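You operate a simulated robot arm through the tools that you are given. There is no shell and no other tool.

You run a simulated two-armed robot. Do the job below in one go: nothing can be reset, and whatever is moved stays where it is left.

## Task
Sync the microphone with the green ring to channel 2.
Fine: lay it in the receiver's cradle and switch it on; the other microphones stay where they are, off; the receiver stays muted, its fader down.

It is judged by the outcome, as a careful person would: the job done as asked, and still so three seconds after it is handed in. It fails if anything else is knocked over, pushed out of place, dropped, spilled or broken.

## Robot
Two 7-joint arms with fingered hands on one trunk that stands fixed in place. Base frame: the origin is at the foot of the trunk, x ahead of it, y to its left, z up; the work surface is at about z = 0.772. Units: m, rad, N and s.
The left shoulder is at [0.05, 0.17, 1.121], the right one opposite. With the tool pointing down near the work surface each hand reaches from about 0.3 to 0.76 m from the base axis, measured 20 degrees to its own side. Payload 4 kg a hand.
Tool frame (each hand has its own): the origin (TCP) lies between the finger pads and is the grasp point; the fingertips stand 0.026 m ahead of it; z points along the fingers, y is the line along which they close. The gripper opens to 0.132 m; its body begins 0.073 m behind the TCP. The gripper is a hand of 4 fingers: y runs from the thumb to the fingers, the wrist lies at [0, 0, -0.224] in the tool frame, and closing takes about 1.5 s.
Orientation is told as [roll, pitch, yaw] about the base's x, y, z axes, in that order, counted from this pose: with the fingers straight down and closing along the base's y, the tool's x points along the base's -x, its y along +y and its z along -z.

## Interface
- The arms move only by the tool play_rows. It takes "left_increments", "right_increments" or both (then of equal length, played together; a hand with none holds still); each is a list of rows, each a list of 6 numbers: the turn, a rotation vector about the base's x, y, z in rad, then the shift along the base's x, y, z in m. In form: [[rx, ry, rz, dx, dy, dz], ...]. A call has 1 to 20 rows; each row shifts and turns the commanded pose from where the row before left it. "left_gripper" and "right_gripper" are, for a hand that has rows, the opening in per cent of the stroke, from 0 (shut) to 100 (fully open), set as the call begins (left out, the last holds). Each row takes 0.2 s and may step no farther than 0.05 m and 0.15 rad from the row before; otherwise, or with a gripper value out of range, the whole call is refused. A pose out of reach is approached as far as the arm can. The call stops where the force on the tool passes 40 N (or 10 N more than at its start, if that is more) or the arm is blocked; 0.2 s more then pass. The fingers move at their own pace (about 0.045 m/s each) and stop on an object; they squeeze with about 24 N. The grip force told is the motor's: it shows also when the fingers shut on nothing. Time passes only in rows, and 0.2 s behind the last, so rows that do not move let the fingers close. The reply holds the time, the measured pose of the TCP, the force on the tool along the base axes, the opening and the grip force, in the units named above and with some noise, with the torque about the TCP (base axes, N m) and any sound that the robot's microphone picked up, and new pictures: "pictures" is both (left out), scene, wrist or none (wrist: the cameras of the hands that moved).
- Cameras (640 x 400 px; columns grow to the right, rows downward): "scene" is now at [0.1294, 0.039, 1.2954]; the picture's right is [0.46, -0.89, -0.00], its down [-0.52, -0.27, -0.81] and it looks along [0.72, 0.37, -0.59] (base axes); focal length 222 px, centre (320, 200). "left" rides on the left gripper at [-0.068, 0.002, -0.097] in its tool frame; the picture's right is [-0.02, -1.00, 0.00], its down [0.82, -0.02, -0.58] and it looks along [0.58, -0.01, 0.82] (tool axes); focal length 270 px, centre (320, 200). "right" rides on the right gripper at [0.068, 0.002, -0.097] in its tool frame; the picture's right is [-0.03, 1.00, 0.00], its down [-0.82, -0.02, -0.58] and it looks along [-0.58, -0.02, 0.82] (tool axes); focal length 270 px, centre (320, 200). There is no depth. A picture from a camera that has moved, and an enlarged one, comes with that camera's place and axes in the base frame and with its lens.
- lift_body(by): moves the trunk up (or, below 0, down) by that many m; the arms and the scene camera ride with it, the base frame stays. It gives what a move gives, with no picture.
- move_fingers(finger1, finger2, finger3, thumb_bend, hand): sets how far each is bent, from 0 (flat) to 1 (curled in); at 0.3 the hand is open as for a grip, at 0.7 the pads meet at the TCP. One left out holds its place. A second passes; each finger stops where it meets its share of the squeeze, and holds until it gets a number again. A gripper value or a shape takes the hand back. It gives what a move gives, with no picture; readings hold the bend of each and the force on the fingers (four entries, about 0 where the hand has none), thumb and palm.
- preshape(shape, hand): the hand has 4 fingers and takes this shape, open, in about a second: jaw (thumb against the fingers, like two jaws); tri (thumb and two fingers); tip (a fingertip pinch); poke (one finger out to press); point (the index stretched); flat (the hand flat); cup (the hand cupped); fist (a fist). The gripper value then closes the fingers along that shape, each until it touches; the sizes above hold for jaw. It gives what a move gives, with no picture.
- turn_head(pan, tilt): turns the head with the scene camera to pan (to the left, within 1.501 rad either way) and tilt (down, from -0.506 to 1.204), counted from straight ahead of the robot (the tilt from the chest, where the trunk bows). It gives what a move gives, and a new picture of the scene camera.
- zoom(camera, box): a new picture of the part [left, top, right, bottom] of that camera's present view, enlarged. It takes no simulated time.
- close_job(): hands the job in; it is judged then, once.

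Nothing tells you positions but the pictures and the camera data. Unless the task says otherwise, let go and move clear before handing in.

The tools are called after "Request:" as a command line: name --argument value ..., lists and objects as JSON in quotes. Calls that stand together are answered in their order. play_rows: Moves the arms, as the interface text tells. Its arguments: {"type":"object","properties":{"left_increments":{"type":"array","items":{"type":"array","items":{"type":"number"}}},"left_gripper":{"type":"number"},"right_increments":{"type":"array","items":{"type":"array","items":{"type":"number"}}},"right_gripper":{"type":"number"},"pictures":{"type":"string","enum":["both","scene","wrist","none"]}},"required":[]} The other tools are called the same way: lift_body (by) moves the trunk up or down; preshape (shape, hand) gives the hand a shape; move_fingers (finger1, finger2, finger3, thumb_bend, hand) moves the fingers one by one; turn_head (pan, tilt) turns the head that bears the scene camera; zoom (camera, box) takes an enlarged picture of a part of a camera's view; close_job () hands the job in.

At the start:

```text
time_s: 0.0
left_position: [0.4231, 0.4364, 1.0999]
left_tcp_rot: [0.0, 0.002, -0.001]
left_ft_force: [0.5, -0.2, 0.5]
left_wrist_torque: [-0.03, 0.02, 0.0]
left_grip_width: 0.1319
left_gripper_force: 0.1
left_shape: jaw
left_bend: [0.3, 0.3, 0.3, 0.3]
left_finger forces: [0.0, 0.0, 0.0, 0.1, 0.1, 0.0]
right_position: [0.5413, -0.0549, 1.1764]
right_tcp_rot: [0.001, 0.001, 0.001]
right_ft_force: [0.5, 0.0, 0.0]
right_wrist_torque: [0.01, 0.0, 0.01]
right_grip_width: 0.1319
right_gripper_force: 0.0
right_shape: jaw
right_bend: [0.3, 0.3, 0.3, 0.3]
right_finger forces: [0.0, 0.0, 0.0, 0.0, 0.0, 0.1]
trunk travel left (down, up): [-0.35, 0.405]
head pan, tilt (commanded): [0.476, 0.628]
```

scene: 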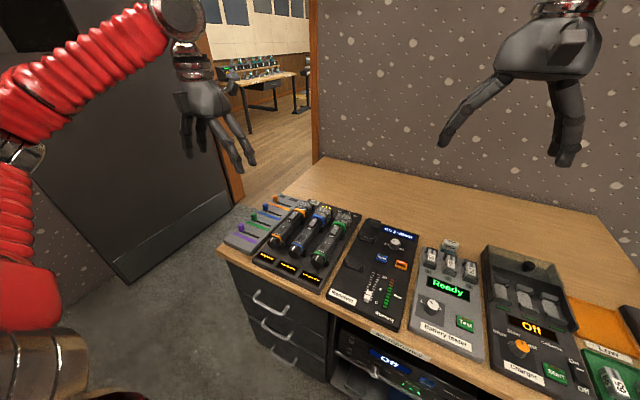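
right: 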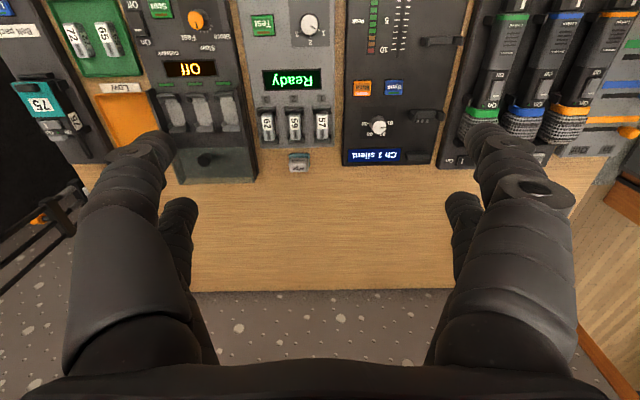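
left: 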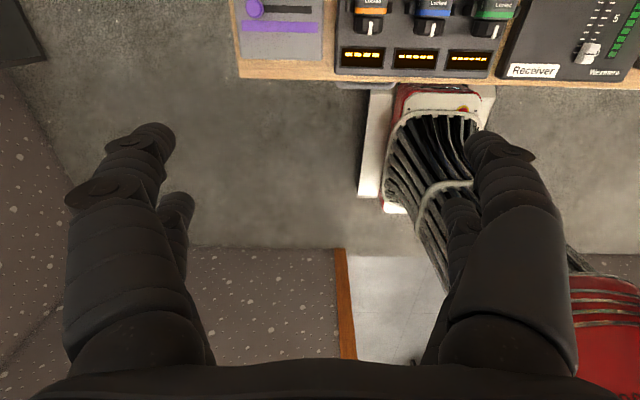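

I see a desk with a rack of three ringed microphones (orange, blue, green), a receiver panel to its right, a battery tester and a charger. First I'll zoom in on the microphones and the receiver to read the details.

Request:
zoom --camera "scene" --box '[220, 180, 380, 300]'

Request:
zoom --camera "scene" --box '[310, 210, 440, 340]'

Request:
zoom --camera "right" --box '[330, 0, 640, 190]'

Request:
zoom --camera "left" --box '[230, 0, 640, 100]'

```text
3.33 times, centred on (300, 240) of scene
camera zoom: at [0.1294, 0.039, 1.2954], right [0.46, -0.89, 0.0], down [-0.52, -0.27, -0.81], along [0.72, 0.37, -0.59], focal length 739 px, centre (387, 67)
```

zoom: 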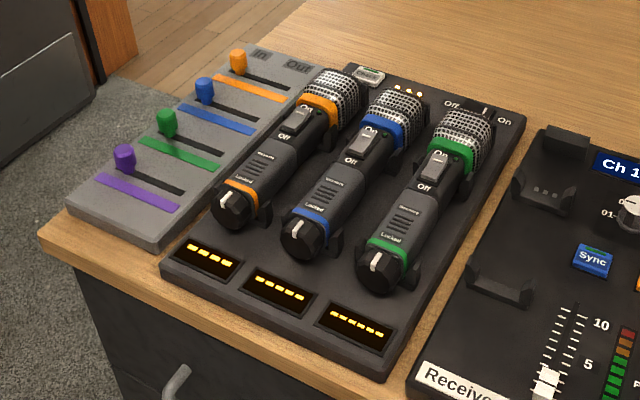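

```text
3.08 times, centred on (375, 275) of scene
camera zoom: at [0.1294, 0.039, 1.2954], right [0.46, -0.89, 0.0], down [-0.52, -0.27, -0.81], along [0.72, 0.37, -0.59], focal length 682 px, centre (151, -31)
```

zoom: 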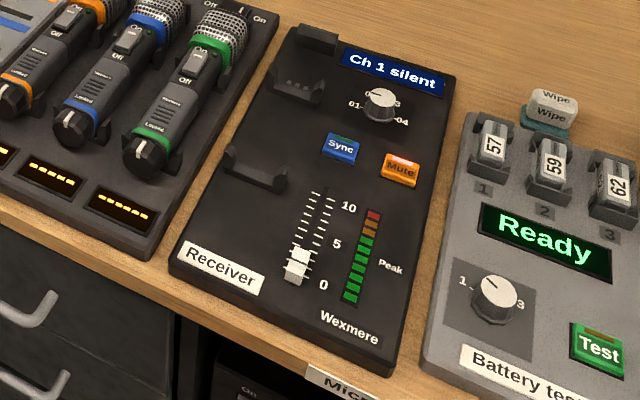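

```text
2.06 times, centred on (485, 95) of right
camera zoom: at [0.473, -0.052, 1.2728], right [0.03, 1.0, 0.0], down [0.82, -0.02, 0.58], along [0.58, -0.02, -0.82], focal length 558 px, centre (-21, 417)
```

zoom: 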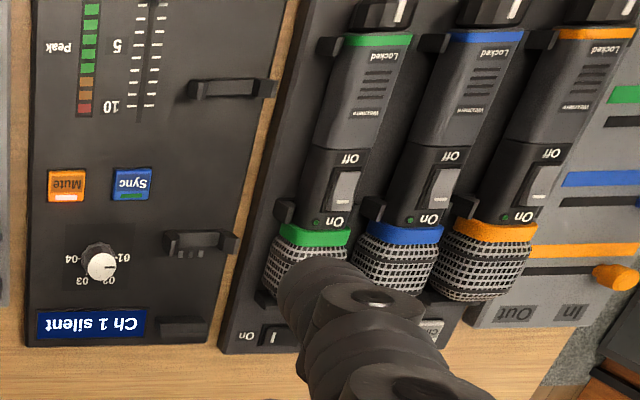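

```text
1.56 times, centred on (435, 50) of left
camera zoom: at [0.4911, 0.4373, 1.1963], right [0.02, -1.0, 0.0], down [-0.82, -0.02, 0.58], along [-0.58, -0.01, -0.82], focal length 422 px, centre (140, 434)
```

zoom: 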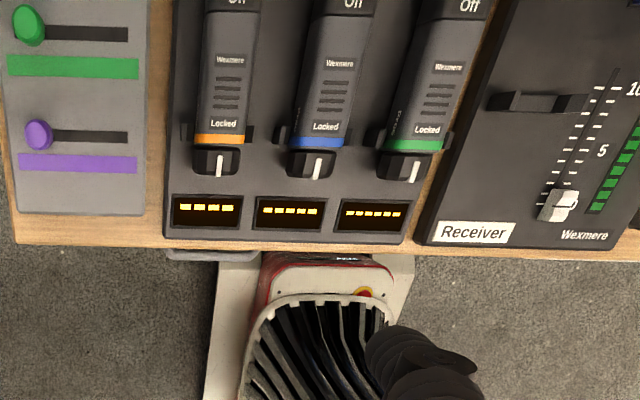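

The receiver shows "Ch 1 silent" with Mute lit. The mics each have a rocker switch and a tail knob by a "Locked" label. I'll look closer at these before I touch anything.

Request:
zoom --camera "scene" --box '[300, 205, 360, 265]'

Request:
zoom --camera "scene" --box '[325, 215, 420, 275]'

Request:
zoom --camera "scene" --box '[325, 265, 420, 340]'

Request:
zoom --camera "right" --box '[440, 0, 640, 125]'

Request:
zoom --camera "left" --box '[330, 0, 530, 80]'

Request:
zoom --camera "scene" --box '[320, 310, 480, 400]'

```text
6.67 times, centred on (330, 235) of scene
camera zoom: at [0.1294, 0.039, 1.2954], right [0.46, -0.89, 0.0], down [-0.52, -0.27, -0.81], along [0.72, 0.37, -0.59], focal length 1478 px, centre (253, -33)
```

zoom: 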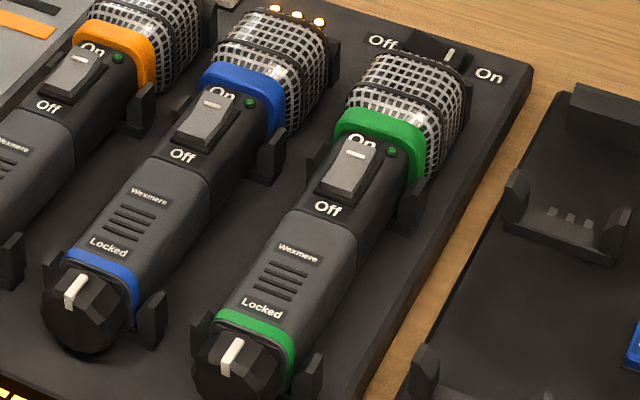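

```text
6.67 times, centred on (372, 245) of scene
camera zoom: at [0.1294, 0.039, 1.2954], right [0.46, -0.89, 0.0], down [-0.52, -0.27, -0.81], along [0.72, 0.37, -0.59], focal length 1478 px, centre (-30, -100)
```

zoom: 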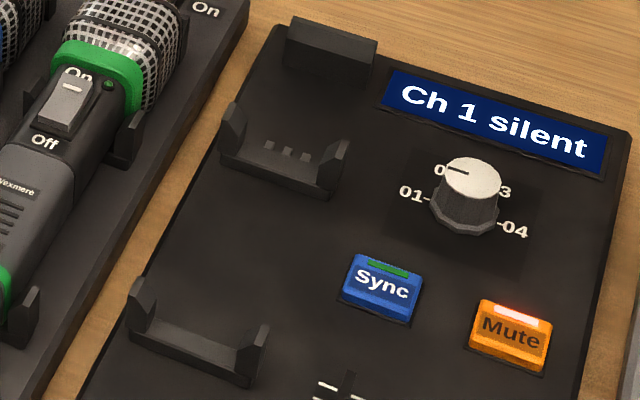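

```text
5.33 times, centred on (372, 302) of scene
camera zoom: at [0.1294, 0.039, 1.2954], right [0.46, -0.89, 0.0], down [-0.52, -0.27, -0.81], along [0.72, 0.37, -0.59], focal length 1182 px, centre (40, -347)
```

zoom: 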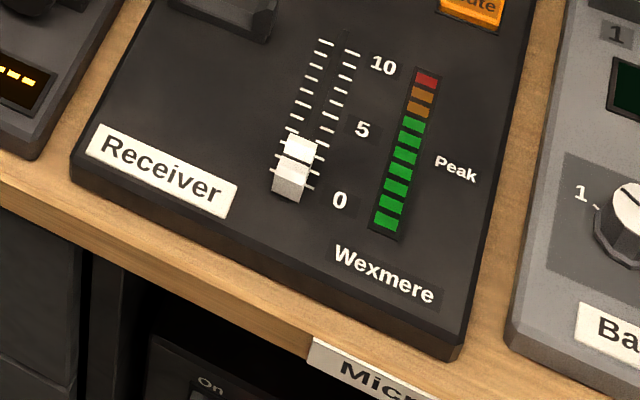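

```text
3.20 times, centred on (540, 62) of right
camera zoom: at [0.473, -0.052, 1.2728], right [0.03, 1.0, 0.0], down [0.82, -0.02, 0.58], along [0.58, -0.02, -0.82], focal length 865 px, centre (-384, 640)
```

zoom: 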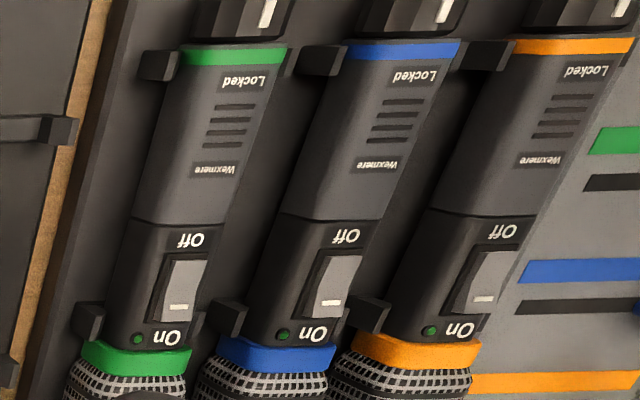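

```text
3.20 times, centred on (430, 40) of left
camera zoom: at [0.4911, 0.4373, 1.1963], right [0.02, -1.0, 0.0], down [-0.82, -0.02, 0.58], along [-0.58, -0.01, -0.82], focal length 865 px, centre (-32, 712)
```

zoom: 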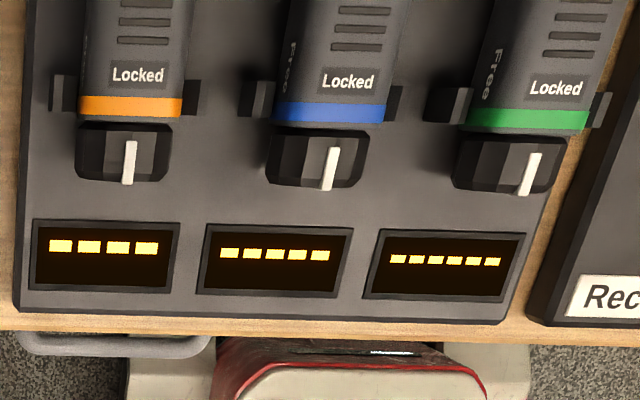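

```text
4.00 times, centred on (400, 355) of scene
camera zoom: at [0.1294, 0.039, 1.2954], right [0.46, -0.89, 0.0], down [-0.52, -0.27, -0.81], along [0.72, 0.37, -0.59], focal length 887 px, centre (0, -420)
```

zoom: 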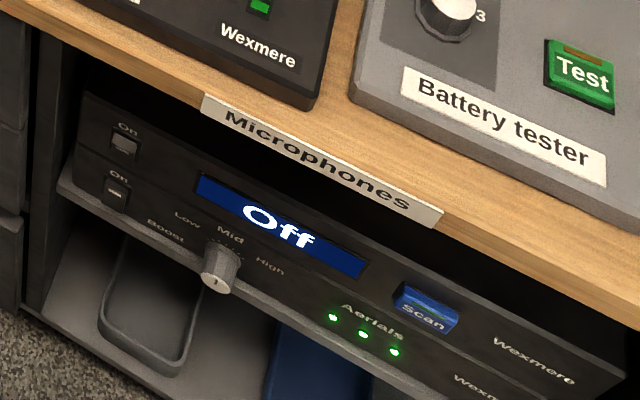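

I can now place things: the mics lie along x, with green at y≈0.225. The cradle is at y≈0.132, the channel dial near (0.63, 0.05), Sync near (0.585, 0.07) and the fader near (0.44, 0.07). The mic's tail knob goes from "Locked" on top to "Free" on its +y side. I'll bring the right hand over the dial for a closer look.

Request:
play_rows --right_increments '[[0, 0, 0, 0.008, 0.015, -0.04], [0, 0, 0, 0.008, 0.015, -0.04], [0, 0, 0, 0.008, 0.015, -0.04], [0, 0, 0, 0.008, 0.015, -0.03], [0, 0, 0, 0.008, 0.015, -0.02], [0, 0, 0, 0.0, 0.0, 0.0]]' --pictures "both"

```text
time_s: 1.4
left_position: [0.4232, 0.4364, 1.1005]
left_tcp_rot: [0.0, -0.001, 0.0]
left_ft_force: [0.4, -0.6, -0.2]
left_wrist_torque: [-0.02, 0.0, 0.0]
left_grip_width: 0.1317
left_gripper_force: 0.1
left_shape: jaw
left_bend: [0.3, 0.3, 0.3, 0.3]
left_finger forces: [0.0, 0.1, 0.0, 0.0, 0.0, 0.0]
right_position: [0.5826, 0.0216, 1.0061]
right_tcp_rot: [-0.002, -0.001, -0.002]
right_ft_force: [-0.3, 0.6, 0.4]
right_wrist_torque: [-0.02, 0.01, 0.01]
right_grip_width: 0.1319
right_gripper_force: 0.0
right_shape: jaw
right_bend: [0.3, 0.3, 0.3, 0.3]
right_finger forces: [0.0, 0.1, 0.0, 0.0, 0.1, 0.0]
trunk travel left (down, up): [-0.35, 0.405]
head pan, tilt (commanded): [0.476, 0.628]
camera scene: at [0.1292, 0.0389, 1.2955], right [0.46, -0.89, 0.0], down [-0.52, -0.27, -0.81], along [0.72, 0.37, -0.59], focal length 222 px, centre (320, 200)
camera right: at [0.5131, 0.0232, 1.1024], right [0.03, 1.0, 0.0], down [0.82, -0.02, 0.58], along [0.58, -0.02, -0.82], focal length 270 px, centre (320, 200)
```

scene: 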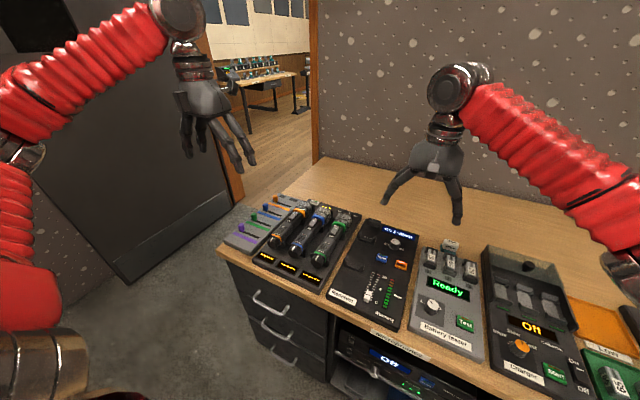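
right: 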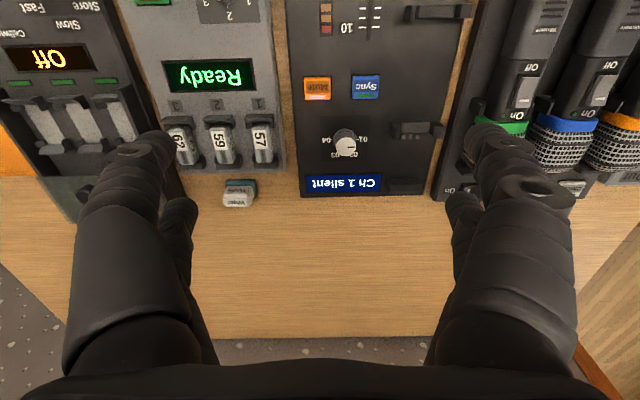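

The right hand is now above the receiver and the dial is in its view. I'll enlarge the dial, the cradle and the mic switch.

Request:
zoom --camera "right" --box '[290, 60, 450, 200]'

Request:
zoom --camera "right" --box '[380, 0, 640, 200]'

Request:
zoom --camera "scene" --box '[400, 130, 480, 230]'

```text
2.86 times, centred on (370, 130) of right
camera zoom: at [0.5131, 0.0232, 1.1024], right [0.03, 1.0, 0.0], down [0.82, -0.02, 0.58], along [0.58, -0.02, -0.82], focal length 772 px, centre (177, 400)
```

zoom: 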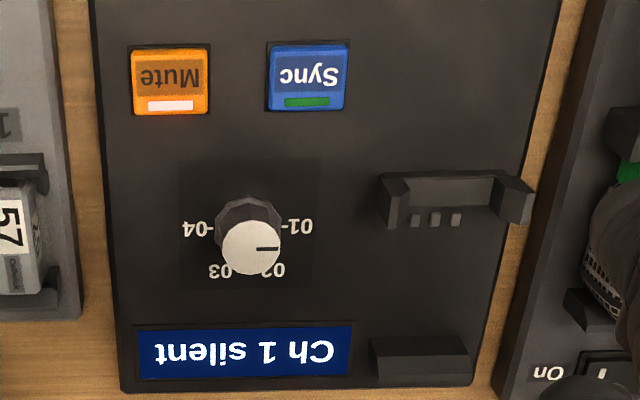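

```text
2.00 times, centred on (510, 100) of right
camera zoom: at [0.5131, 0.0232, 1.1024], right [0.03, 1.0, 0.0], down [0.82, -0.02, 0.58], along [0.58, -0.02, -0.82], focal length 541 px, centre (-60, 400)
```

zoom: 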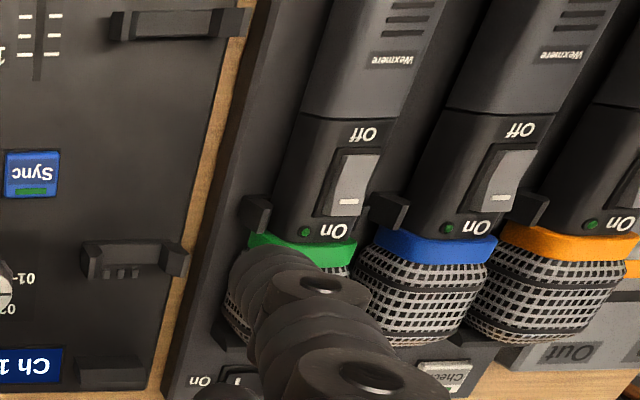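

```text
4.00 times, centred on (440, 180) of scene
camera zoom: at [0.1292, 0.0389, 1.2955], right [0.46, -0.89, 0.0], down [-0.52, -0.27, -0.81], along [0.72, 0.37, -0.59], focal length 887 px, centre (-160, 280)
```

zoom: 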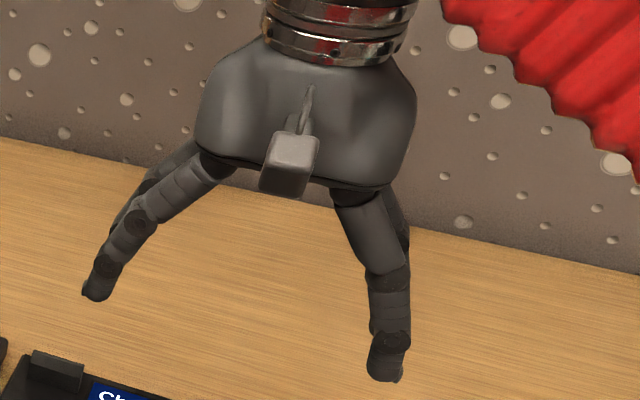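

The dial cap is about 24 mm wide at roughly (0.648, 0.049), top near z≈0.80. Its pointer is at 01, so it needs about 60° clockwise from above to reach 02. I'll try the fingertip pinch shape and see how it looks.

Request:
preshape --shape "tip" --hand "right"

Request:
zoom --camera "scene" --box '[370, 110, 500, 240]'

Request:
zoom --camera "right" --box '[0, 0, 640, 400]'

```text
time_s: 2.3
left_position: [0.4231, 0.4346, 1.1]
left_tcp_rot: [0.001, 0.001, 0.001]
left_ft_force: [0.1, 1.0, -0.1]
left_wrist_torque: [0.01, 0.02, 0.02]
left_grip_width: 0.132
left_gripper_force: 0.0
left_shape: jaw
left_bend: [0.3, 0.3, 0.3, 0.3]
left_finger forces: [0.0, 0.1, 0.0, 0.0, 0.0, 0.0]
right_position: [0.5824, 0.0212, 1.0065]
right_tcp_rot: [-0.001, 0.0, -0.002]
right_ft_force: [-0.9, -0.2, -0.1]
right_wrist_torque: [-0.01, 0.01, 0.0]
right_grip_width: 0.132
right_gripper_force: 0.0
right_shape: tip
right_bend: [0.3, 0.3, 0.3, 0.3]
right_finger forces: [0.1, 0.0, 0.1, 0.0, 0.1, 0.0]
trunk travel left (down, up): [-0.35, 0.405]
head pan, tilt (commanded): [0.476, 0.628]
```

```text
3.08 times, centred on (435, 175) of scene
camera zoom: at [0.1294, 0.039, 1.2954], right [0.46, -0.89, 0.0], down [-0.52, -0.27, -0.81], along [0.72, 0.37, -0.59], focal length 682 px, centre (-34, 277)
```

zoom: 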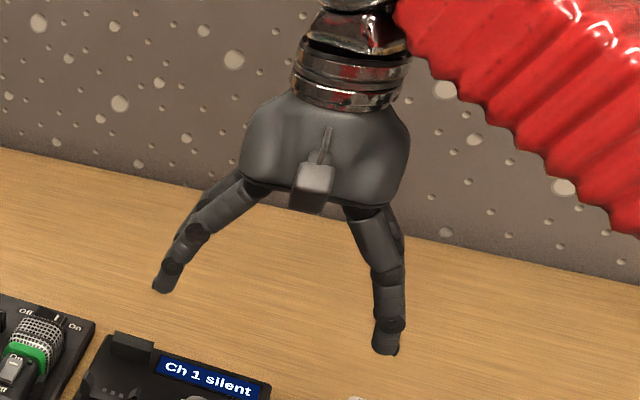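

```text
1.00 times, centred on (320, 200) of right (not enlarged: the box is as wide or as high as the picture)
camera zoom: at [0.5132, 0.0232, 1.1025], right [0.03, 1.0, 0.0], down [0.82, -0.02, 0.58], along [0.58, -0.02, -0.82], focal length 270 px, centre (320, 200)
```

zoom: 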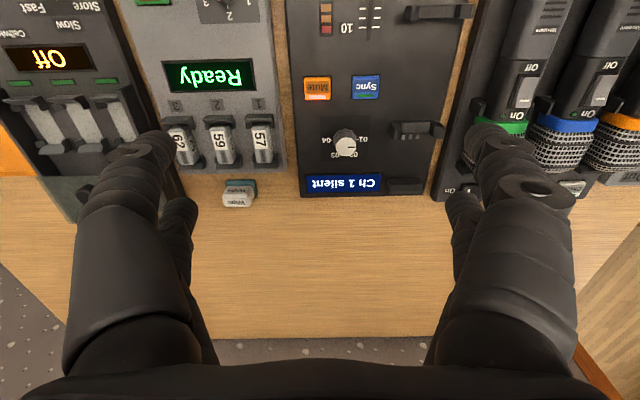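

Open, the tip shape looks the same as jaw. I'll close it partway in free air to see how the fingers come together.

Request:
play_rows --right_increments '[[0, 0, 0, 0.01, 0, 0], [0, 0, 0, 0.01, 0, 0], [0, 0, 0, 0.01, 0, 0], [0, 0, 0, 0.01, 0, 0], [0, 0, 0, 0.01, 0, 0], [0, 0, 0, 0.01, 0, 0], [0, 0, 0, 0.005, 0, 0]]' --right_gripper 25 --pictures "both"

Request:
zoom --camera "scene" --box '[390, 110, 500, 220]'

```text
time_s: 3.9
left_position: [0.4225, 0.4363, 1.0993]
left_tcp_rot: [-0.001, 0.002, 0.0]
left_ft_force: [0.1, -0.2, -0.3]
left_wrist_torque: [0.01, 0.01, 0.01]
left_grip_width: 0.1318
left_gripper_force: 0.0
left_shape: jaw
left_bend: [0.3, 0.3, 0.3, 0.3]
left_finger forces: [0.1, 0.0, 0.0, 0.0, 0.0, 0.1]
right_position: [0.6456, 0.0217, 1.0057]
right_tcp_rot: [0.0, 0.001, 0.0]
right_ft_force: [0.4, 0.9, 0.3]
right_wrist_torque: [0.02, -0.04, 0.0]
right_grip_width: 0.0334
right_gripper_force: 0.1
right_shape: tip
right_bend: [0.73, 0.73, 0.73, 0.7]
right_finger forces: [0.1, 0.0, 0.1, 0.0, 0.0, 0.0]
trunk travel left (down, up): [-0.35, 0.405]
head pan, tilt (commanded): [0.476, 0.628]
camera scene: at [0.1295, 0.0391, 1.2954], right [0.46, -0.89, 0.0], down [-0.52, -0.27, -0.81], along [0.72, 0.37, -0.59], focal length 222 px, centre (320, 200)
camera right: at [0.577, 0.0228, 1.1025], right [0.03, 1.0, 0.0], down [0.82, -0.02, 0.58], along [0.58, -0.02, -0.82], focal length 270 px, centre (320, 200)
```

scene: 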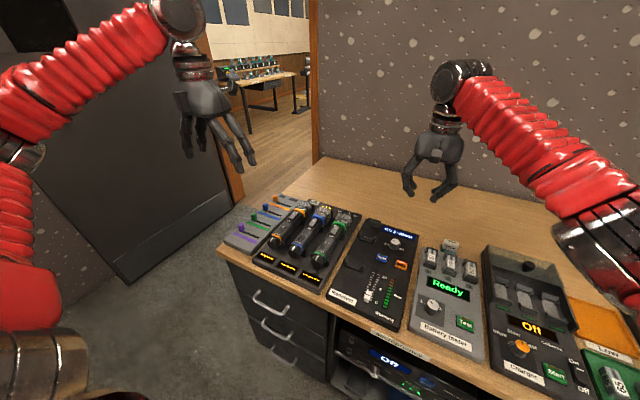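
right: 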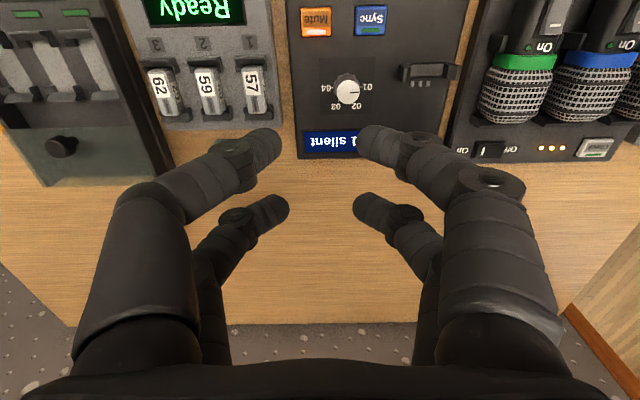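

```text
3.64 times, centred on (445, 165) of scene
camera zoom: at [0.1295, 0.0391, 1.2954], right [0.46, -0.89, 0.0], down [-0.52, -0.27, -0.81], along [0.72, 0.37, -0.59], focal length 806 px, centre (-134, 327)
```

zoom: 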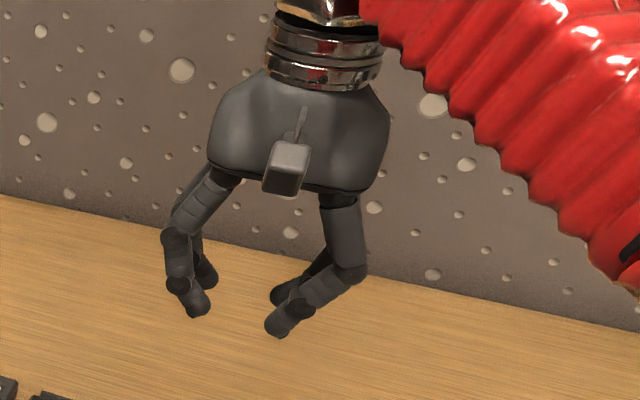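

The hand closes two digits against two, about 36 mm apart along its x. I'll check the "poke" and "tri" shapes in free air to learn where their tips go.

Request:
preshape --shape "tri" --hand "right"

Request:
play_rows --right_increments '[[0, 0, 0, 0, 0, 0], [0, 0, 0, 0, 0, 0], [0, 0, 0, 0, 0, 0], [0, 0, 0, 0, 0, 0], [0, 0, 0, 0, 0, 0], [0, 0, 0, 0, 0, 0]]' --right_gripper 25 --pictures "both"

Request:
preshape --shape "poke" --hand "right"

Request:
play_rows --right_increments '[[0, 0, 0, 0, 0, 0]]' --pictures "both"

Request:
zoom --camera "scene" --box '[390, 110, 500, 220]'

```text
time_s: 4.8
left_position: [0.4227, 0.4359, 1.1005]
left_tcp_rot: [0.0, 0.001, 0.001]
left_ft_force: [0.0, 0.0, -0.2]
left_wrist_torque: [0.0, 0.02, 0.02]
left_grip_width: 0.1318
left_gripper_force: 0.0
left_shape: jaw
left_bend: [0.3, 0.3, 0.3, 0.3]
left_finger forces: [0.0, 0.0, 0.1, 0.0, 0.1, 0.0]
right_position: [0.6439, 0.0208, 1.0067]
right_tcp_rot: [-0.001, -0.001, 0.0]
right_ft_force: [-0.2, -0.8, 0.1]
right_wrist_torque: [-0.02, -0.02, -0.02]
right_grip_width: 0.132
right_gripper_force: 0.0
right_shape: tri
right_bend: [0.3, 0.3, 0.3, 0.3]
right_finger forces: [0.0, 0.0, 0.0, 0.1, 0.0, 0.0]
trunk travel left (down, up): [-0.35, 0.405]
head pan, tilt (commanded): [0.476, 0.628]
```

```text
time_s: 6.2
left_position: [0.423, 0.4353, 1.1002]
left_tcp_rot: [0.001, 0.0, 0.001]
left_ft_force: [0.3, 0.2, -0.1]
left_wrist_torque: [0.01, 0.03, 0.05]
left_grip_width: 0.1317
left_gripper_force: 0.0
left_shape: jaw
left_bend: [0.3, 0.3, 0.3, 0.3]
left_finger forces: [0.1, 0.1, 0.1, 0.0, 0.0, 0.0]
right_position: [0.645, 0.0205, 1.0058]
right_tcp_rot: [0.001, -0.001, 0.0]
right_ft_force: [0.0, 0.1, -0.2]
right_wrist_torque: [0.0, 0.04, -0.01]
right_grip_width: 0.0336
right_gripper_force: 0.1
right_shape: tri
right_bend: [0.73, 0.73, 0.73, 0.7]
right_finger forces: [0.1, 0.0, 0.0, 0.0, 0.0, 0.1]
trunk travel left (down, up): [-0.35, 0.405]
head pan, tilt (commanded): [0.476, 0.628]
camera scene: at [0.1295, 0.039, 1.2954], right [0.46, -0.89, 0.0], down [-0.52, -0.27, -0.81], along [0.72, 0.37, -0.59], focal length 222 px, centre (320, 200)
camera right: at [0.5769, 0.0227, 1.1025], right [0.03, 1.0, 0.0], down [0.82, -0.02, 0.58], along [0.58, -0.02, -0.82], focal length 270 px, centre (320, 200)
```

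scene: 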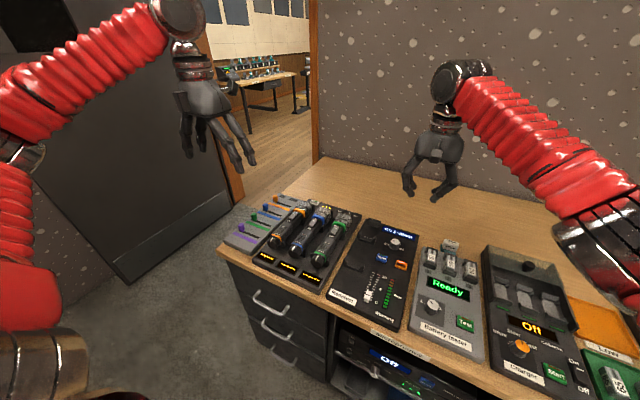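
right: 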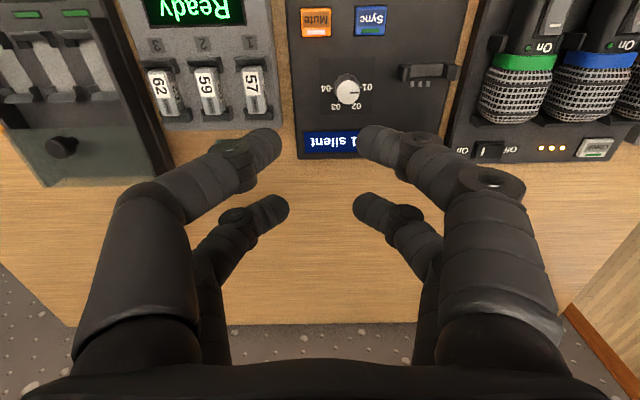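

```text
time_s: 7.1
left_position: [0.4224, 0.436, 1.0999]
left_tcp_rot: [0.001, 0.002, 0.001]
left_ft_force: [0.2, -0.6, 0.3]
left_wrist_torque: [0.0, 0.02, -0.02]
left_grip_width: 0.1318
left_gripper_force: 0.1
left_shape: jaw
left_bend: [0.3, 0.3, 0.3, 0.3]
left_finger forces: [0.1, 0.1, 0.0, 0.0, 0.0, 0.1]
right_position: [0.6452, 0.0214, 1.006]
right_tcp_rot: [-0.001, 0.001, -0.003]
right_ft_force: [0.0, 0.3, 0.6]
right_wrist_torque: [0.0, -0.01, -0.01]
right_grip_width: 0.0001
right_gripper_force: 0.0
right_shape: poke
right_bend: [1.0, 1.0, 1.0, 0.34]
right_finger forces: [0.0, 0.0, 0.1, 0.1, 0.0, 0.1]
trunk travel left (down, up): [-0.35, 0.405]
head pan, tilt (commanded): [0.476, 0.628]
```

```text
time_s: 7.5
left_position: [0.4223, 0.4362, 1.1017]
left_tcp_rot: [0.0, 0.002, 0.001]
left_ft_force: [0.1, 0.2, 0.2]
left_wrist_torque: [0.02, -0.01, 0.03]
left_grip_width: 0.1318
left_gripper_force: 0.0
left_shape: jaw
left_bend: [0.3, 0.3, 0.3, 0.3]
left_finger forces: [0.1, 0.1, 0.0, 0.1, 0.1, 0.1]
right_position: [0.6452, 0.022, 1.0058]
right_tcp_rot: [0.0, 0.001, -0.002]
right_ft_force: [0.9, -0.5, -0.6]
right_wrist_torque: [0.0, 0.03, 0.0]
right_grip_width: 0.0001
right_gripper_force: 0.0
right_shape: poke
right_bend: [1.0, 1.0, 1.0, 0.34]
right_finger forces: [0.0, 0.0, 0.1, 0.0, 0.0, 0.1]
trunk travel left (down, up): [-0.35, 0.405]
head pan, tilt (commanded): [0.476, 0.628]
camera scene: at [0.1295, 0.039, 1.2954], right [0.46, -0.89, 0.0], down [-0.52, -0.27, -0.81], along [0.72, 0.37, -0.59], focal length 222 px, centre (320, 200)
camera right: at [0.5769, 0.0227, 1.1025], right [0.03, 1.0, 0.0], down [0.82, -0.02, 0.58], along [0.58, -0.02, -0.82], focal length 270 px, centre (320, 200)
```

scene: 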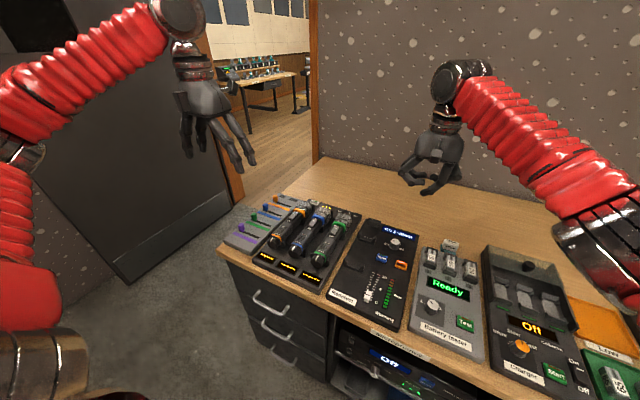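
right: 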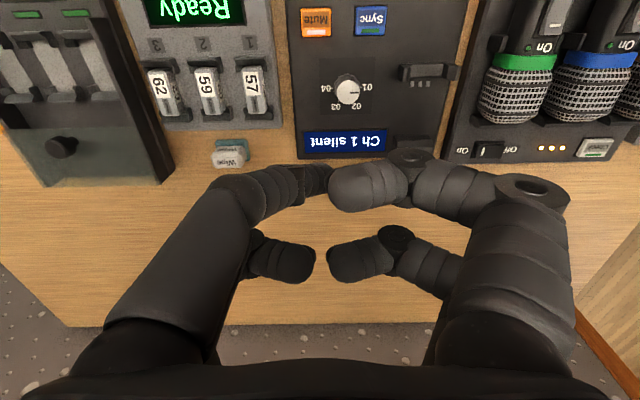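

```text
3.64 times, centred on (445, 165) of scene
camera zoom: at [0.1295, 0.039, 1.2954], right [0.46, -0.89, 0.0], down [-0.52, -0.27, -0.81], along [0.72, 0.37, -0.59], focal length 806 px, centre (-134, 327)
```

zoom: 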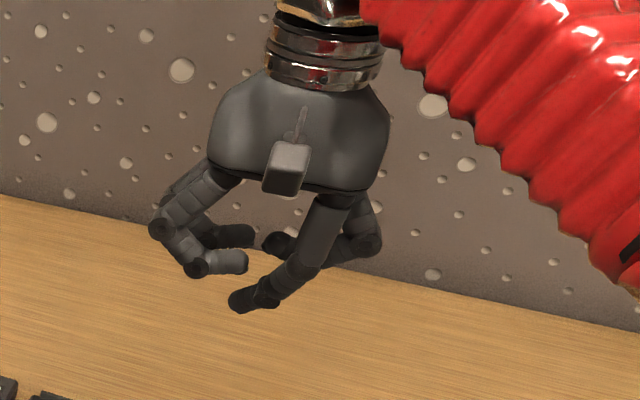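

In the poke shape one digit points down, with its tip about 15–20 mm below the TCP and nearly on the tool axis, which suits the buttons. For the dial I'll use the pinch. First I'll set a half-open tip shape and fix the dial's position from this closer view.

Request:
preshape --shape "tip" --hand "right"

Request:
zoom --camera "right" --box '[290, 50, 410, 125]'

```text
time_s: 8.4
left_position: [0.4228, 0.436, 1.1003]
left_tcp_rot: [0.0, 0.001, -0.002]
left_ft_force: [-0.7, -0.2, -0.3]
left_wrist_torque: [0.01, 0.0, -0.03]
left_grip_width: 0.1319
left_gripper_force: 0.1
left_shape: jaw
left_bend: [0.3, 0.3, 0.3, 0.3]
left_finger forces: [0.0, 0.1, 0.0, 0.0, 0.0, 0.0]
right_position: [0.6451, 0.0208, 1.0063]
right_tcp_rot: [-0.001, 0.0, -0.001]
right_ft_force: [-0.1, -0.2, 0.2]
right_wrist_torque: [-0.02, 0.01, 0.01]
right_grip_width: 0.132
right_gripper_force: 0.1
right_shape: tip
right_bend: [0.3, 0.3, 0.3, 0.3]
right_finger forces: [0.0, 0.1, 0.0, 0.1, 0.0, 0.0]
trunk travel left (down, up): [-0.35, 0.405]
head pan, tilt (commanded): [0.476, 0.628]
```

```text
5.33 times, centred on (350, 88) of right
camera zoom: at [0.5769, 0.0227, 1.1025], right [0.03, 1.0, 0.0], down [0.82, -0.02, 0.58], along [0.58, -0.02, -0.82], focal length 1442 px, centre (160, 800)
```

zoom: 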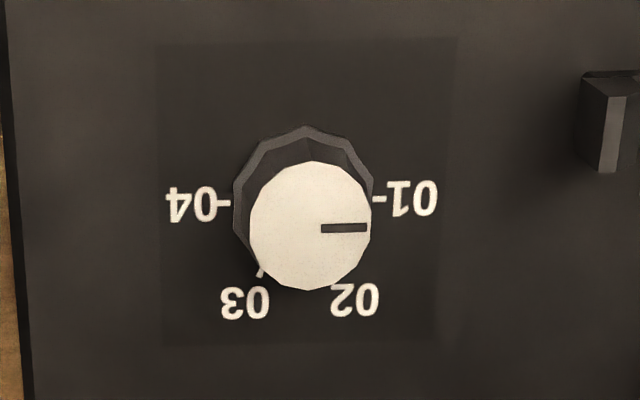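

The dial axis comes out at (0.648, 0.049), cap top z≈0.80. I'll narrow the fingers, move over it and stop a little above for a check.

Request:
play_rows --right_increments '[[0, 0, 0, 0.003, 0.014, 0.0], [0, 0, 0, 0, 0.014, 0.0], [0, 0, 0, 0, 0, -0.03], [0, 0, 0, 0, 0, -0.03], [0, 0, 0, 0, 0, -0.03], [0, 0, 0, 0, 0, -0.03], [0, 0, 0, 0, 0, -0.02], [0, 0, 0, 0, 0, 0]]' --right_gripper 50 --pictures "both"

Request:
zoom --camera "scene" --box '[340, 160, 460, 280]'

Request:
zoom --camera "right" --box '[220, 100, 420, 225]'

```text
time_s: 10.2
left_position: [0.4225, 0.4363, 1.1011]
left_tcp_rot: [0.001, 0.0, 0.001]
left_ft_force: [0.2, 0.5, -0.2]
left_wrist_torque: [0.01, -0.01, -0.01]
left_grip_width: 0.1321
left_gripper_force: 0.2
left_shape: jaw
left_bend: [0.3, 0.3, 0.3, 0.3]
left_finger forces: [0.0, 0.0, 0.0, 0.0, 0.1, 0.0]
right_position: [0.65, 0.0513, 0.8681]
right_tcp_rot: [-0.001, -0.001, 0.0]
right_ft_force: [0.4, -0.3, 0.3]
right_wrist_torque: [-0.01, 0.0, 0.03]
right_grip_width: 0.0666
right_gripper_force: 0.0
right_shape: tip
right_bend: [0.73, 0.73, 0.73, 0.7]
right_finger forces: [0.0, 0.0, 0.0, 0.0, 0.0, 0.0]
trunk travel left (down, up): [-0.35, 0.405]
head pan, tilt (commanded): [0.476, 0.628]
camera scene: at [0.1293, 0.039, 1.2955], right [0.46, -0.89, 0.0], down [-0.52, -0.27, -0.81], along [0.72, 0.37, -0.59], focal length 222 px, centre (320, 200)
camera right: at [0.5806, 0.0524, 0.9648], right [0.03, 1.0, 0.0], down [0.82, -0.02, 0.58], along [0.58, -0.02, -0.82], focal length 270 px, centre (320, 200)
```

scene: 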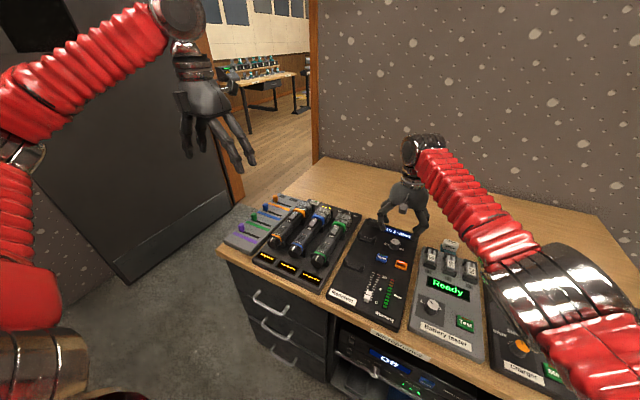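
right: 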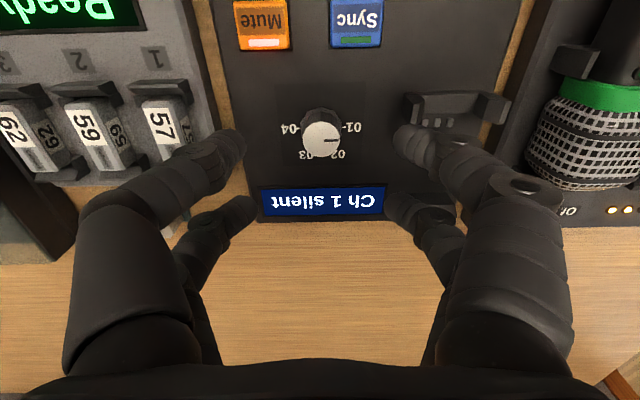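

```text
3.33 times, centred on (400, 220) of scene
camera zoom: at [0.1293, 0.039, 1.2955], right [0.46, -0.89, 0.0], down [-0.52, -0.27, -0.81], along [0.72, 0.37, -0.59], focal length 739 px, centre (53, 133)
```

zoom: 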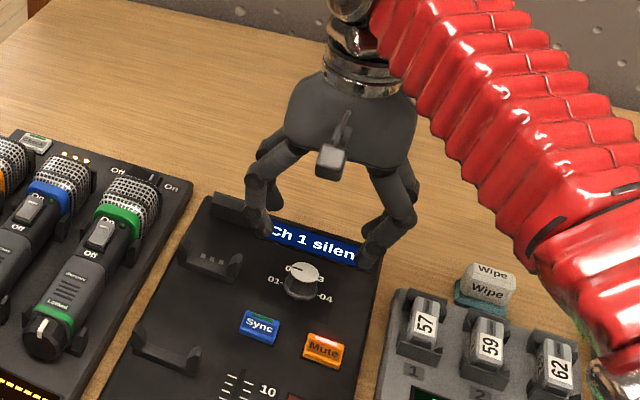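

```text
3.20 times, centred on (320, 162) of right
camera zoom: at [0.5806, 0.0524, 0.9648], right [0.03, 1.0, 0.0], down [0.82, -0.02, 0.58], along [0.58, -0.02, -0.82], focal length 865 px, centre (320, 320)
```

zoom: 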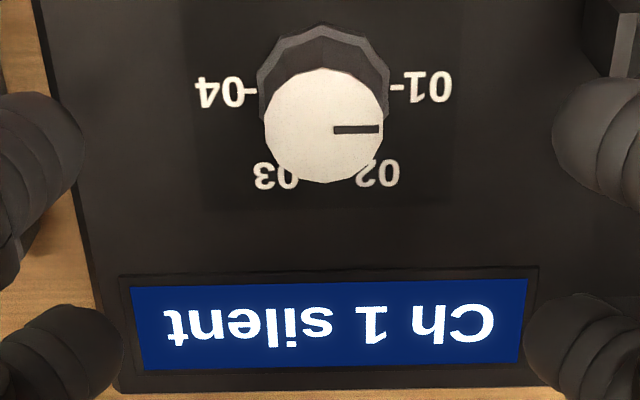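

The dial is at (0.648, 0.0505), nearly under the hand. I'll go down gently around it and watch the force.

Request:
play_rows --right_increments '[[0, 0, 0, -0.001, -0.001, -0.015], [0, 0, 0, -0.001, 0, -0.015], [0, 0, 0, 0, 0, -0.01], [0, 0, 0, 0, 0, -0.008], [0, 0, 0, 0, 0, 0]]' --pictures "both"

Request:
zoom --camera "scene" --box '[360, 190, 440, 270]'

```text
time_s: 11.4
left_position: [0.4227, 0.436, 1.1002]
left_tcp_rot: [0.001, 0.002, 0.0]
left_ft_force: [0.4, -0.8, -0.3]
left_wrist_torque: [0.0, -0.01, 0.01]
left_grip_width: 0.132
left_gripper_force: 0.1
left_shape: jaw
left_bend: [0.3, 0.3, 0.3, 0.3]
left_finger forces: [0.1, 0.0, 0.0, 0.1, 0.0, 0.0]
right_position: [0.6464, 0.0482, 0.8206]
right_tcp_rot: [0.001, -0.001, -0.002]
right_ft_force: [0.4, 0.2, 0.3]
right_wrist_torque: [-0.01, -0.05, -0.02]
right_grip_width: 0.0665
right_gripper_force: 0.1
right_shape: tip
right_bend: [0.73, 0.73, 0.73, 0.7]
right_finger forces: [0.1, 0.0, 0.0, 0.1, 0.0, 0.0]
trunk travel left (down, up): [-0.35, 0.405]
head pan, tilt (commanded): [0.476, 0.628]
camera scene: at [0.1294, 0.039, 1.2954], right [0.46, -0.89, 0.0], down [-0.52, -0.27, -0.81], along [0.72, 0.37, -0.59], focal length 222 px, centre (320, 200)
camera right: at [0.5793, 0.0499, 0.9166], right [0.03, 1.0, 0.0], down [0.82, -0.02, 0.58], along [0.58, -0.02, -0.82], focal length 270 px, centre (320, 200)
```

scene: 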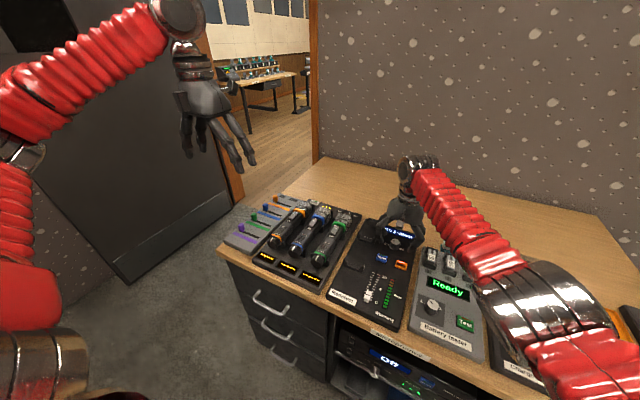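
right: 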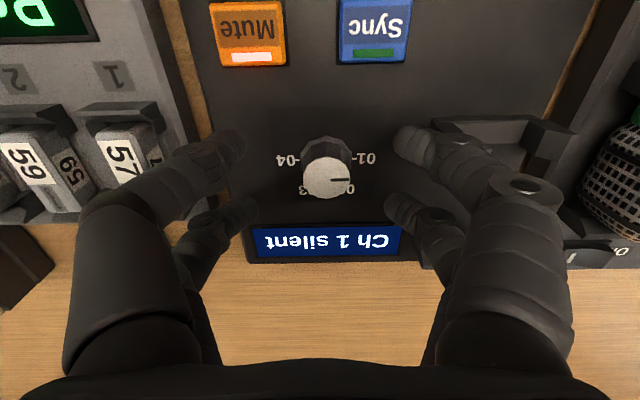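

```text
5.00 times, centred on (400, 230) of scene
camera zoom: at [0.1294, 0.039, 1.2954], right [0.46, -0.89, 0.0], down [-0.52, -0.27, -0.81], along [0.72, 0.37, -0.59], focal length 1108 px, centre (-80, 50)
```

zoom: 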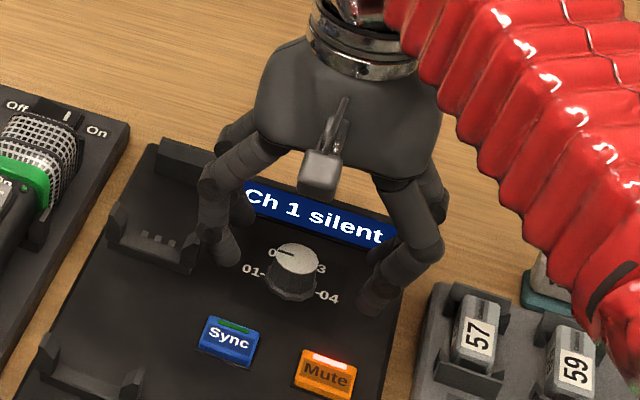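

The cap sits centred between the finger pairs, a few mm to +y. I'll go down a bit more and close on it.

Request:
play_rows --right_increments '[[0, 0, 0, 0.001, 0.002, -0.004], [0, 0, 0, 0, 0, -0.004], [0, 0, 0, 0, 0, 0]]' --pictures "none"

Request:
play_rows --right_increments '[[0, 0, 0, 0, 0, 0], [0, 0, 0, 0, 0, 0], [0, 0, 0, 0, 0, 0], [0, 0, 0, 0, 0, 0], [0, 0, 0, 0, 0, 0], [0, 0, 0, 0, 0, 0]]' --right_gripper 10 --pictures "both"

Request:
zoom --camera "scene" --box '[360, 190, 440, 270]'

```text
time_s: 12.2
left_position: [0.4234, 0.4361, 1.0998]
left_tcp_rot: [0.0, 0.001, -0.001]
left_ft_force: [-0.4, -1.1, 0.0]
left_wrist_torque: [0.01, 0.04, 0.01]
left_grip_width: 0.1317
left_gripper_force: 0.2
left_shape: jaw
left_bend: [0.3, 0.3, 0.3, 0.3]
left_finger forces: [0.1, 0.1, 0.0, 0.0, 0.0, 0.0]
right_position: [0.6478, 0.0507, 0.811]
right_tcp_rot: [-0.001, 0.002, -0.002]
right_ft_force: [0.1, 0.0, 0.5]
right_wrist_torque: [0.0, -0.01, 0.02]
right_grip_width: 0.0665
right_gripper_force: 0.0
right_shape: tip
right_bend: [0.73, 0.73, 0.73, 0.7]
right_finger forces: [0.4, 0.0, 0.1, 0.1, 0.1, 0.0]
trunk travel left (down, up): [-0.35, 0.405]
head pan, tilt (commanded): [0.476, 0.628]
```

```text
time_s: 13.6
left_position: [0.4234, 0.4356, 1.1007]
left_tcp_rot: [-0.001, 0.003, 0.0]
left_ft_force: [-0.2, -0.9, -0.1]
left_wrist_torque: [0.01, 0.04, 0.0]
left_grip_width: 0.1319
left_gripper_force: 0.0
left_shape: jaw
left_bend: [0.3, 0.3, 0.3, 0.3]
left_finger forces: [0.0, 0.1, 0.1, 0.0, 0.0, 0.0]
right_position: [0.6483, 0.0503, 0.8113]
right_tcp_rot: [0.002, 0.0, -0.002]
right_ft_force: [0.4, -0.1, 0.8]
right_wrist_torque: [0.02, 0.0, 0.02]
right_grip_width: 0.0138
right_gripper_force: 0.1
right_shape: tip
right_bend: [0.72, 0.72, 0.72, 0.7]
right_finger forces: [0.0, 0.2, 0.0, 0.1, 0.1, 0.1]
trunk travel left (down, up): [-0.35, 0.405]
head pan, tilt (commanded): [0.476, 0.628]
camera scene: at [0.1294, 0.0391, 1.2954], right [0.46, -0.89, 0.0], down [-0.52, -0.27, -0.81], along [0.72, 0.37, -0.59], focal length 222 px, centre (320, 200)
camera right: at [0.58, 0.0522, 0.9079], right [0.03, 1.0, 0.0], down [0.82, -0.02, 0.58], along [0.58, -0.02, -0.82], focal length 270 px, centre (320, 200)
```

scene: 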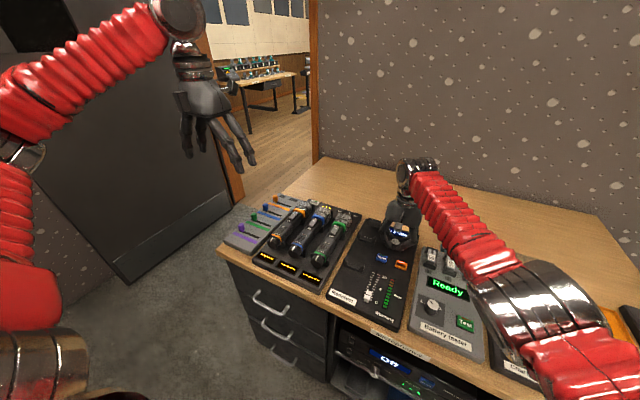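
right: 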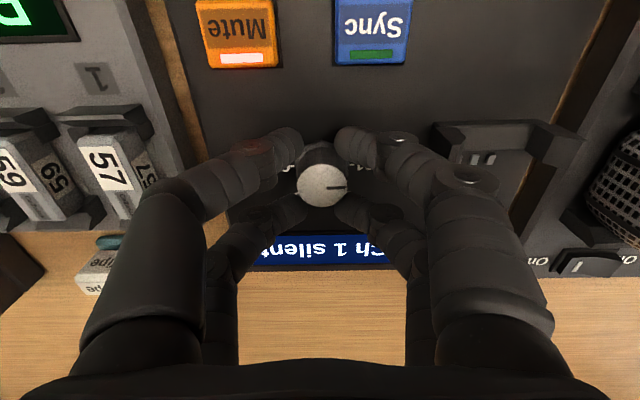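

```text
5.00 times, centred on (400, 230) of scene
camera zoom: at [0.1294, 0.0391, 1.2954], right [0.46, -0.89, 0.0], down [-0.52, -0.27, -0.81], along [0.72, 0.37, -0.59], focal length 1108 px, centre (-80, 50)
```

zoom: 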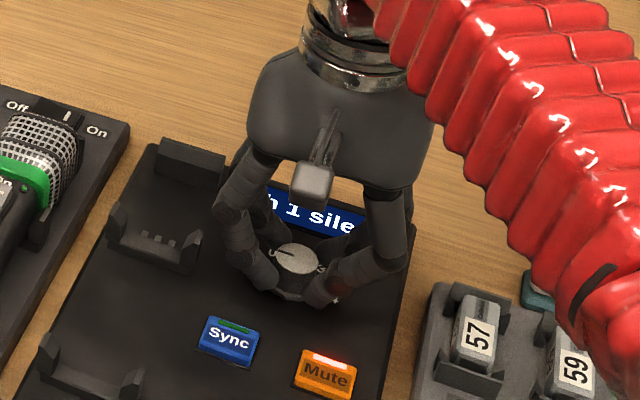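

The four fingertips surround the dial neatly. I'll close fully, check the grip, then twist about −60° with the pinch held.

Request:
play_rows --right_increments '[[0, 0, 0, 0, 0, 0], [0, 0, 0, 0, 0, 0], [0, 0, 0, 0, 0, 0], [0, 0, 0, 0, 0, 0]]' --right_gripper 0 --pictures "wrist"

```text
time_s: 14.6
left_position: [0.4238, 0.4343, 1.0995]
left_tcp_rot: [-0.002, 0.004, 0.001]
left_ft_force: [-1.1, -0.4, 0.8]
left_wrist_torque: [0.01, -0.02, 0.02]
left_grip_width: 0.132
left_gripper_force: 0.1
left_shape: jaw
left_bend: [0.3, 0.3, 0.3, 0.3]
left_finger forces: [0.1, 0.0, 0.0, 0.0, 0.0, 0.0]
right_position: [0.6514, 0.0504, 0.8103]
right_tcp_rot: [0.002, -0.001, -0.002]
right_ft_force: [17.1, 0.1, -0.9]
right_wrist_torque: [-0.02, -0.27, -0.06]
right_grip_width: 0.0
right_gripper_force: 23.5
right_shape: tip
right_bend: [0.61, 0.72, 0.72, 0.7]
right_finger forces: [0.0, 0.0, 0.0, 0.0, 0.1, 0.1]
trunk travel left (down, up): [-0.35, 0.405]
head pan, tilt (commanded): [0.476, 0.628]
camera right: at [0.582, 0.0518, 0.9074], right [0.03, 1.0, 0.0], down [0.82, -0.02, 0.58], along [0.58, -0.02, -0.82], focal length 270 px, centre (320, 200)
```

right: 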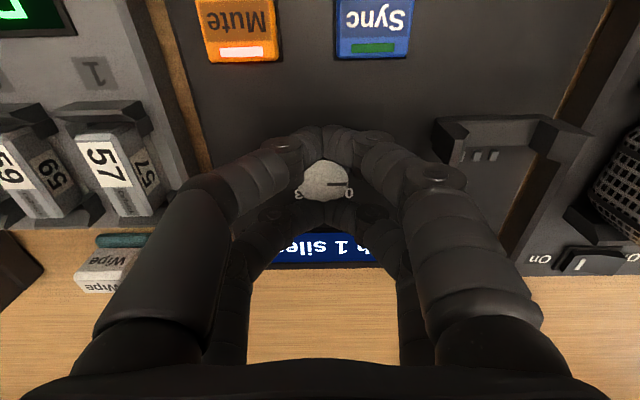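

The fingers are shut around the dial, but the dial pushes the hand +x with 17 N. I'll shift the hand +x a few mm to centre the grip before twisting.

Request:
play_rows --right_increments '[[0, 0, 0, 0.002, 0, 0], [0, 0, 0, 0.002, 0, 0], [0, 0, 0, 0, 0, 0]]' --pictures "wrist"

Request:
zoom --camera "right" --box '[240, 100, 410, 260]'

```text
time_s: 15.4
left_position: [0.4228, 0.4356, 1.0997]
left_tcp_rot: [0.0, 0.001, 0.0]
left_ft_force: [-0.2, 0.5, -0.3]
left_wrist_torque: [-0.03, 0.02, -0.04]
left_grip_width: 0.1319
left_gripper_force: 0.2
left_shape: jaw
left_bend: [0.3, 0.3, 0.3, 0.3]
left_finger forces: [0.1, 0.0, 0.0, 0.0, 0.0, 0.1]
right_position: [0.6518, 0.0504, 0.8105]
right_tcp_rot: [-0.001, 0.003, -0.001]
right_ft_force: [1.8, -1.6, 1.7]
right_wrist_torque: [-0.03, -0.07, -0.02]
right_grip_width: 0.0
right_gripper_force: 24.4
right_shape: tip
right_bend: [0.61, 0.72, 0.72, 0.7]
right_finger forces: [0.0, 0.0, 0.1, 0.1, 0.0, 0.0]
trunk travel left (down, up): [-0.35, 0.405]
head pan, tilt (commanded): [0.476, 0.628]
camera right: at [0.5834, 0.0524, 0.9067], right [0.03, 1.0, 0.0], down [0.82, -0.02, 0.58], along [0.58, -0.01, -0.82], focal length 270 px, centre (320, 200)
```

right: 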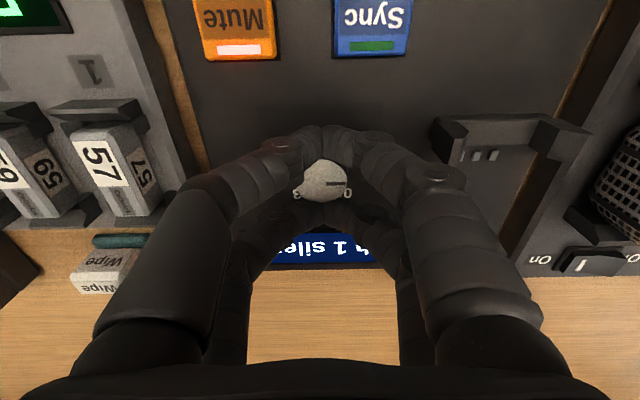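

```text
2.50 times, centred on (325, 180) of right
camera zoom: at [0.5834, 0.0524, 0.9067], right [0.03, 1.0, 0.0], down [0.82, -0.02, 0.58], along [0.58, -0.01, -0.82], focal length 676 px, centre (308, 250)
```

zoom: 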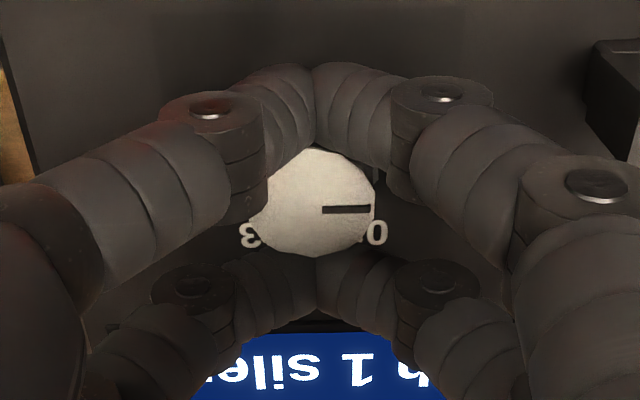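

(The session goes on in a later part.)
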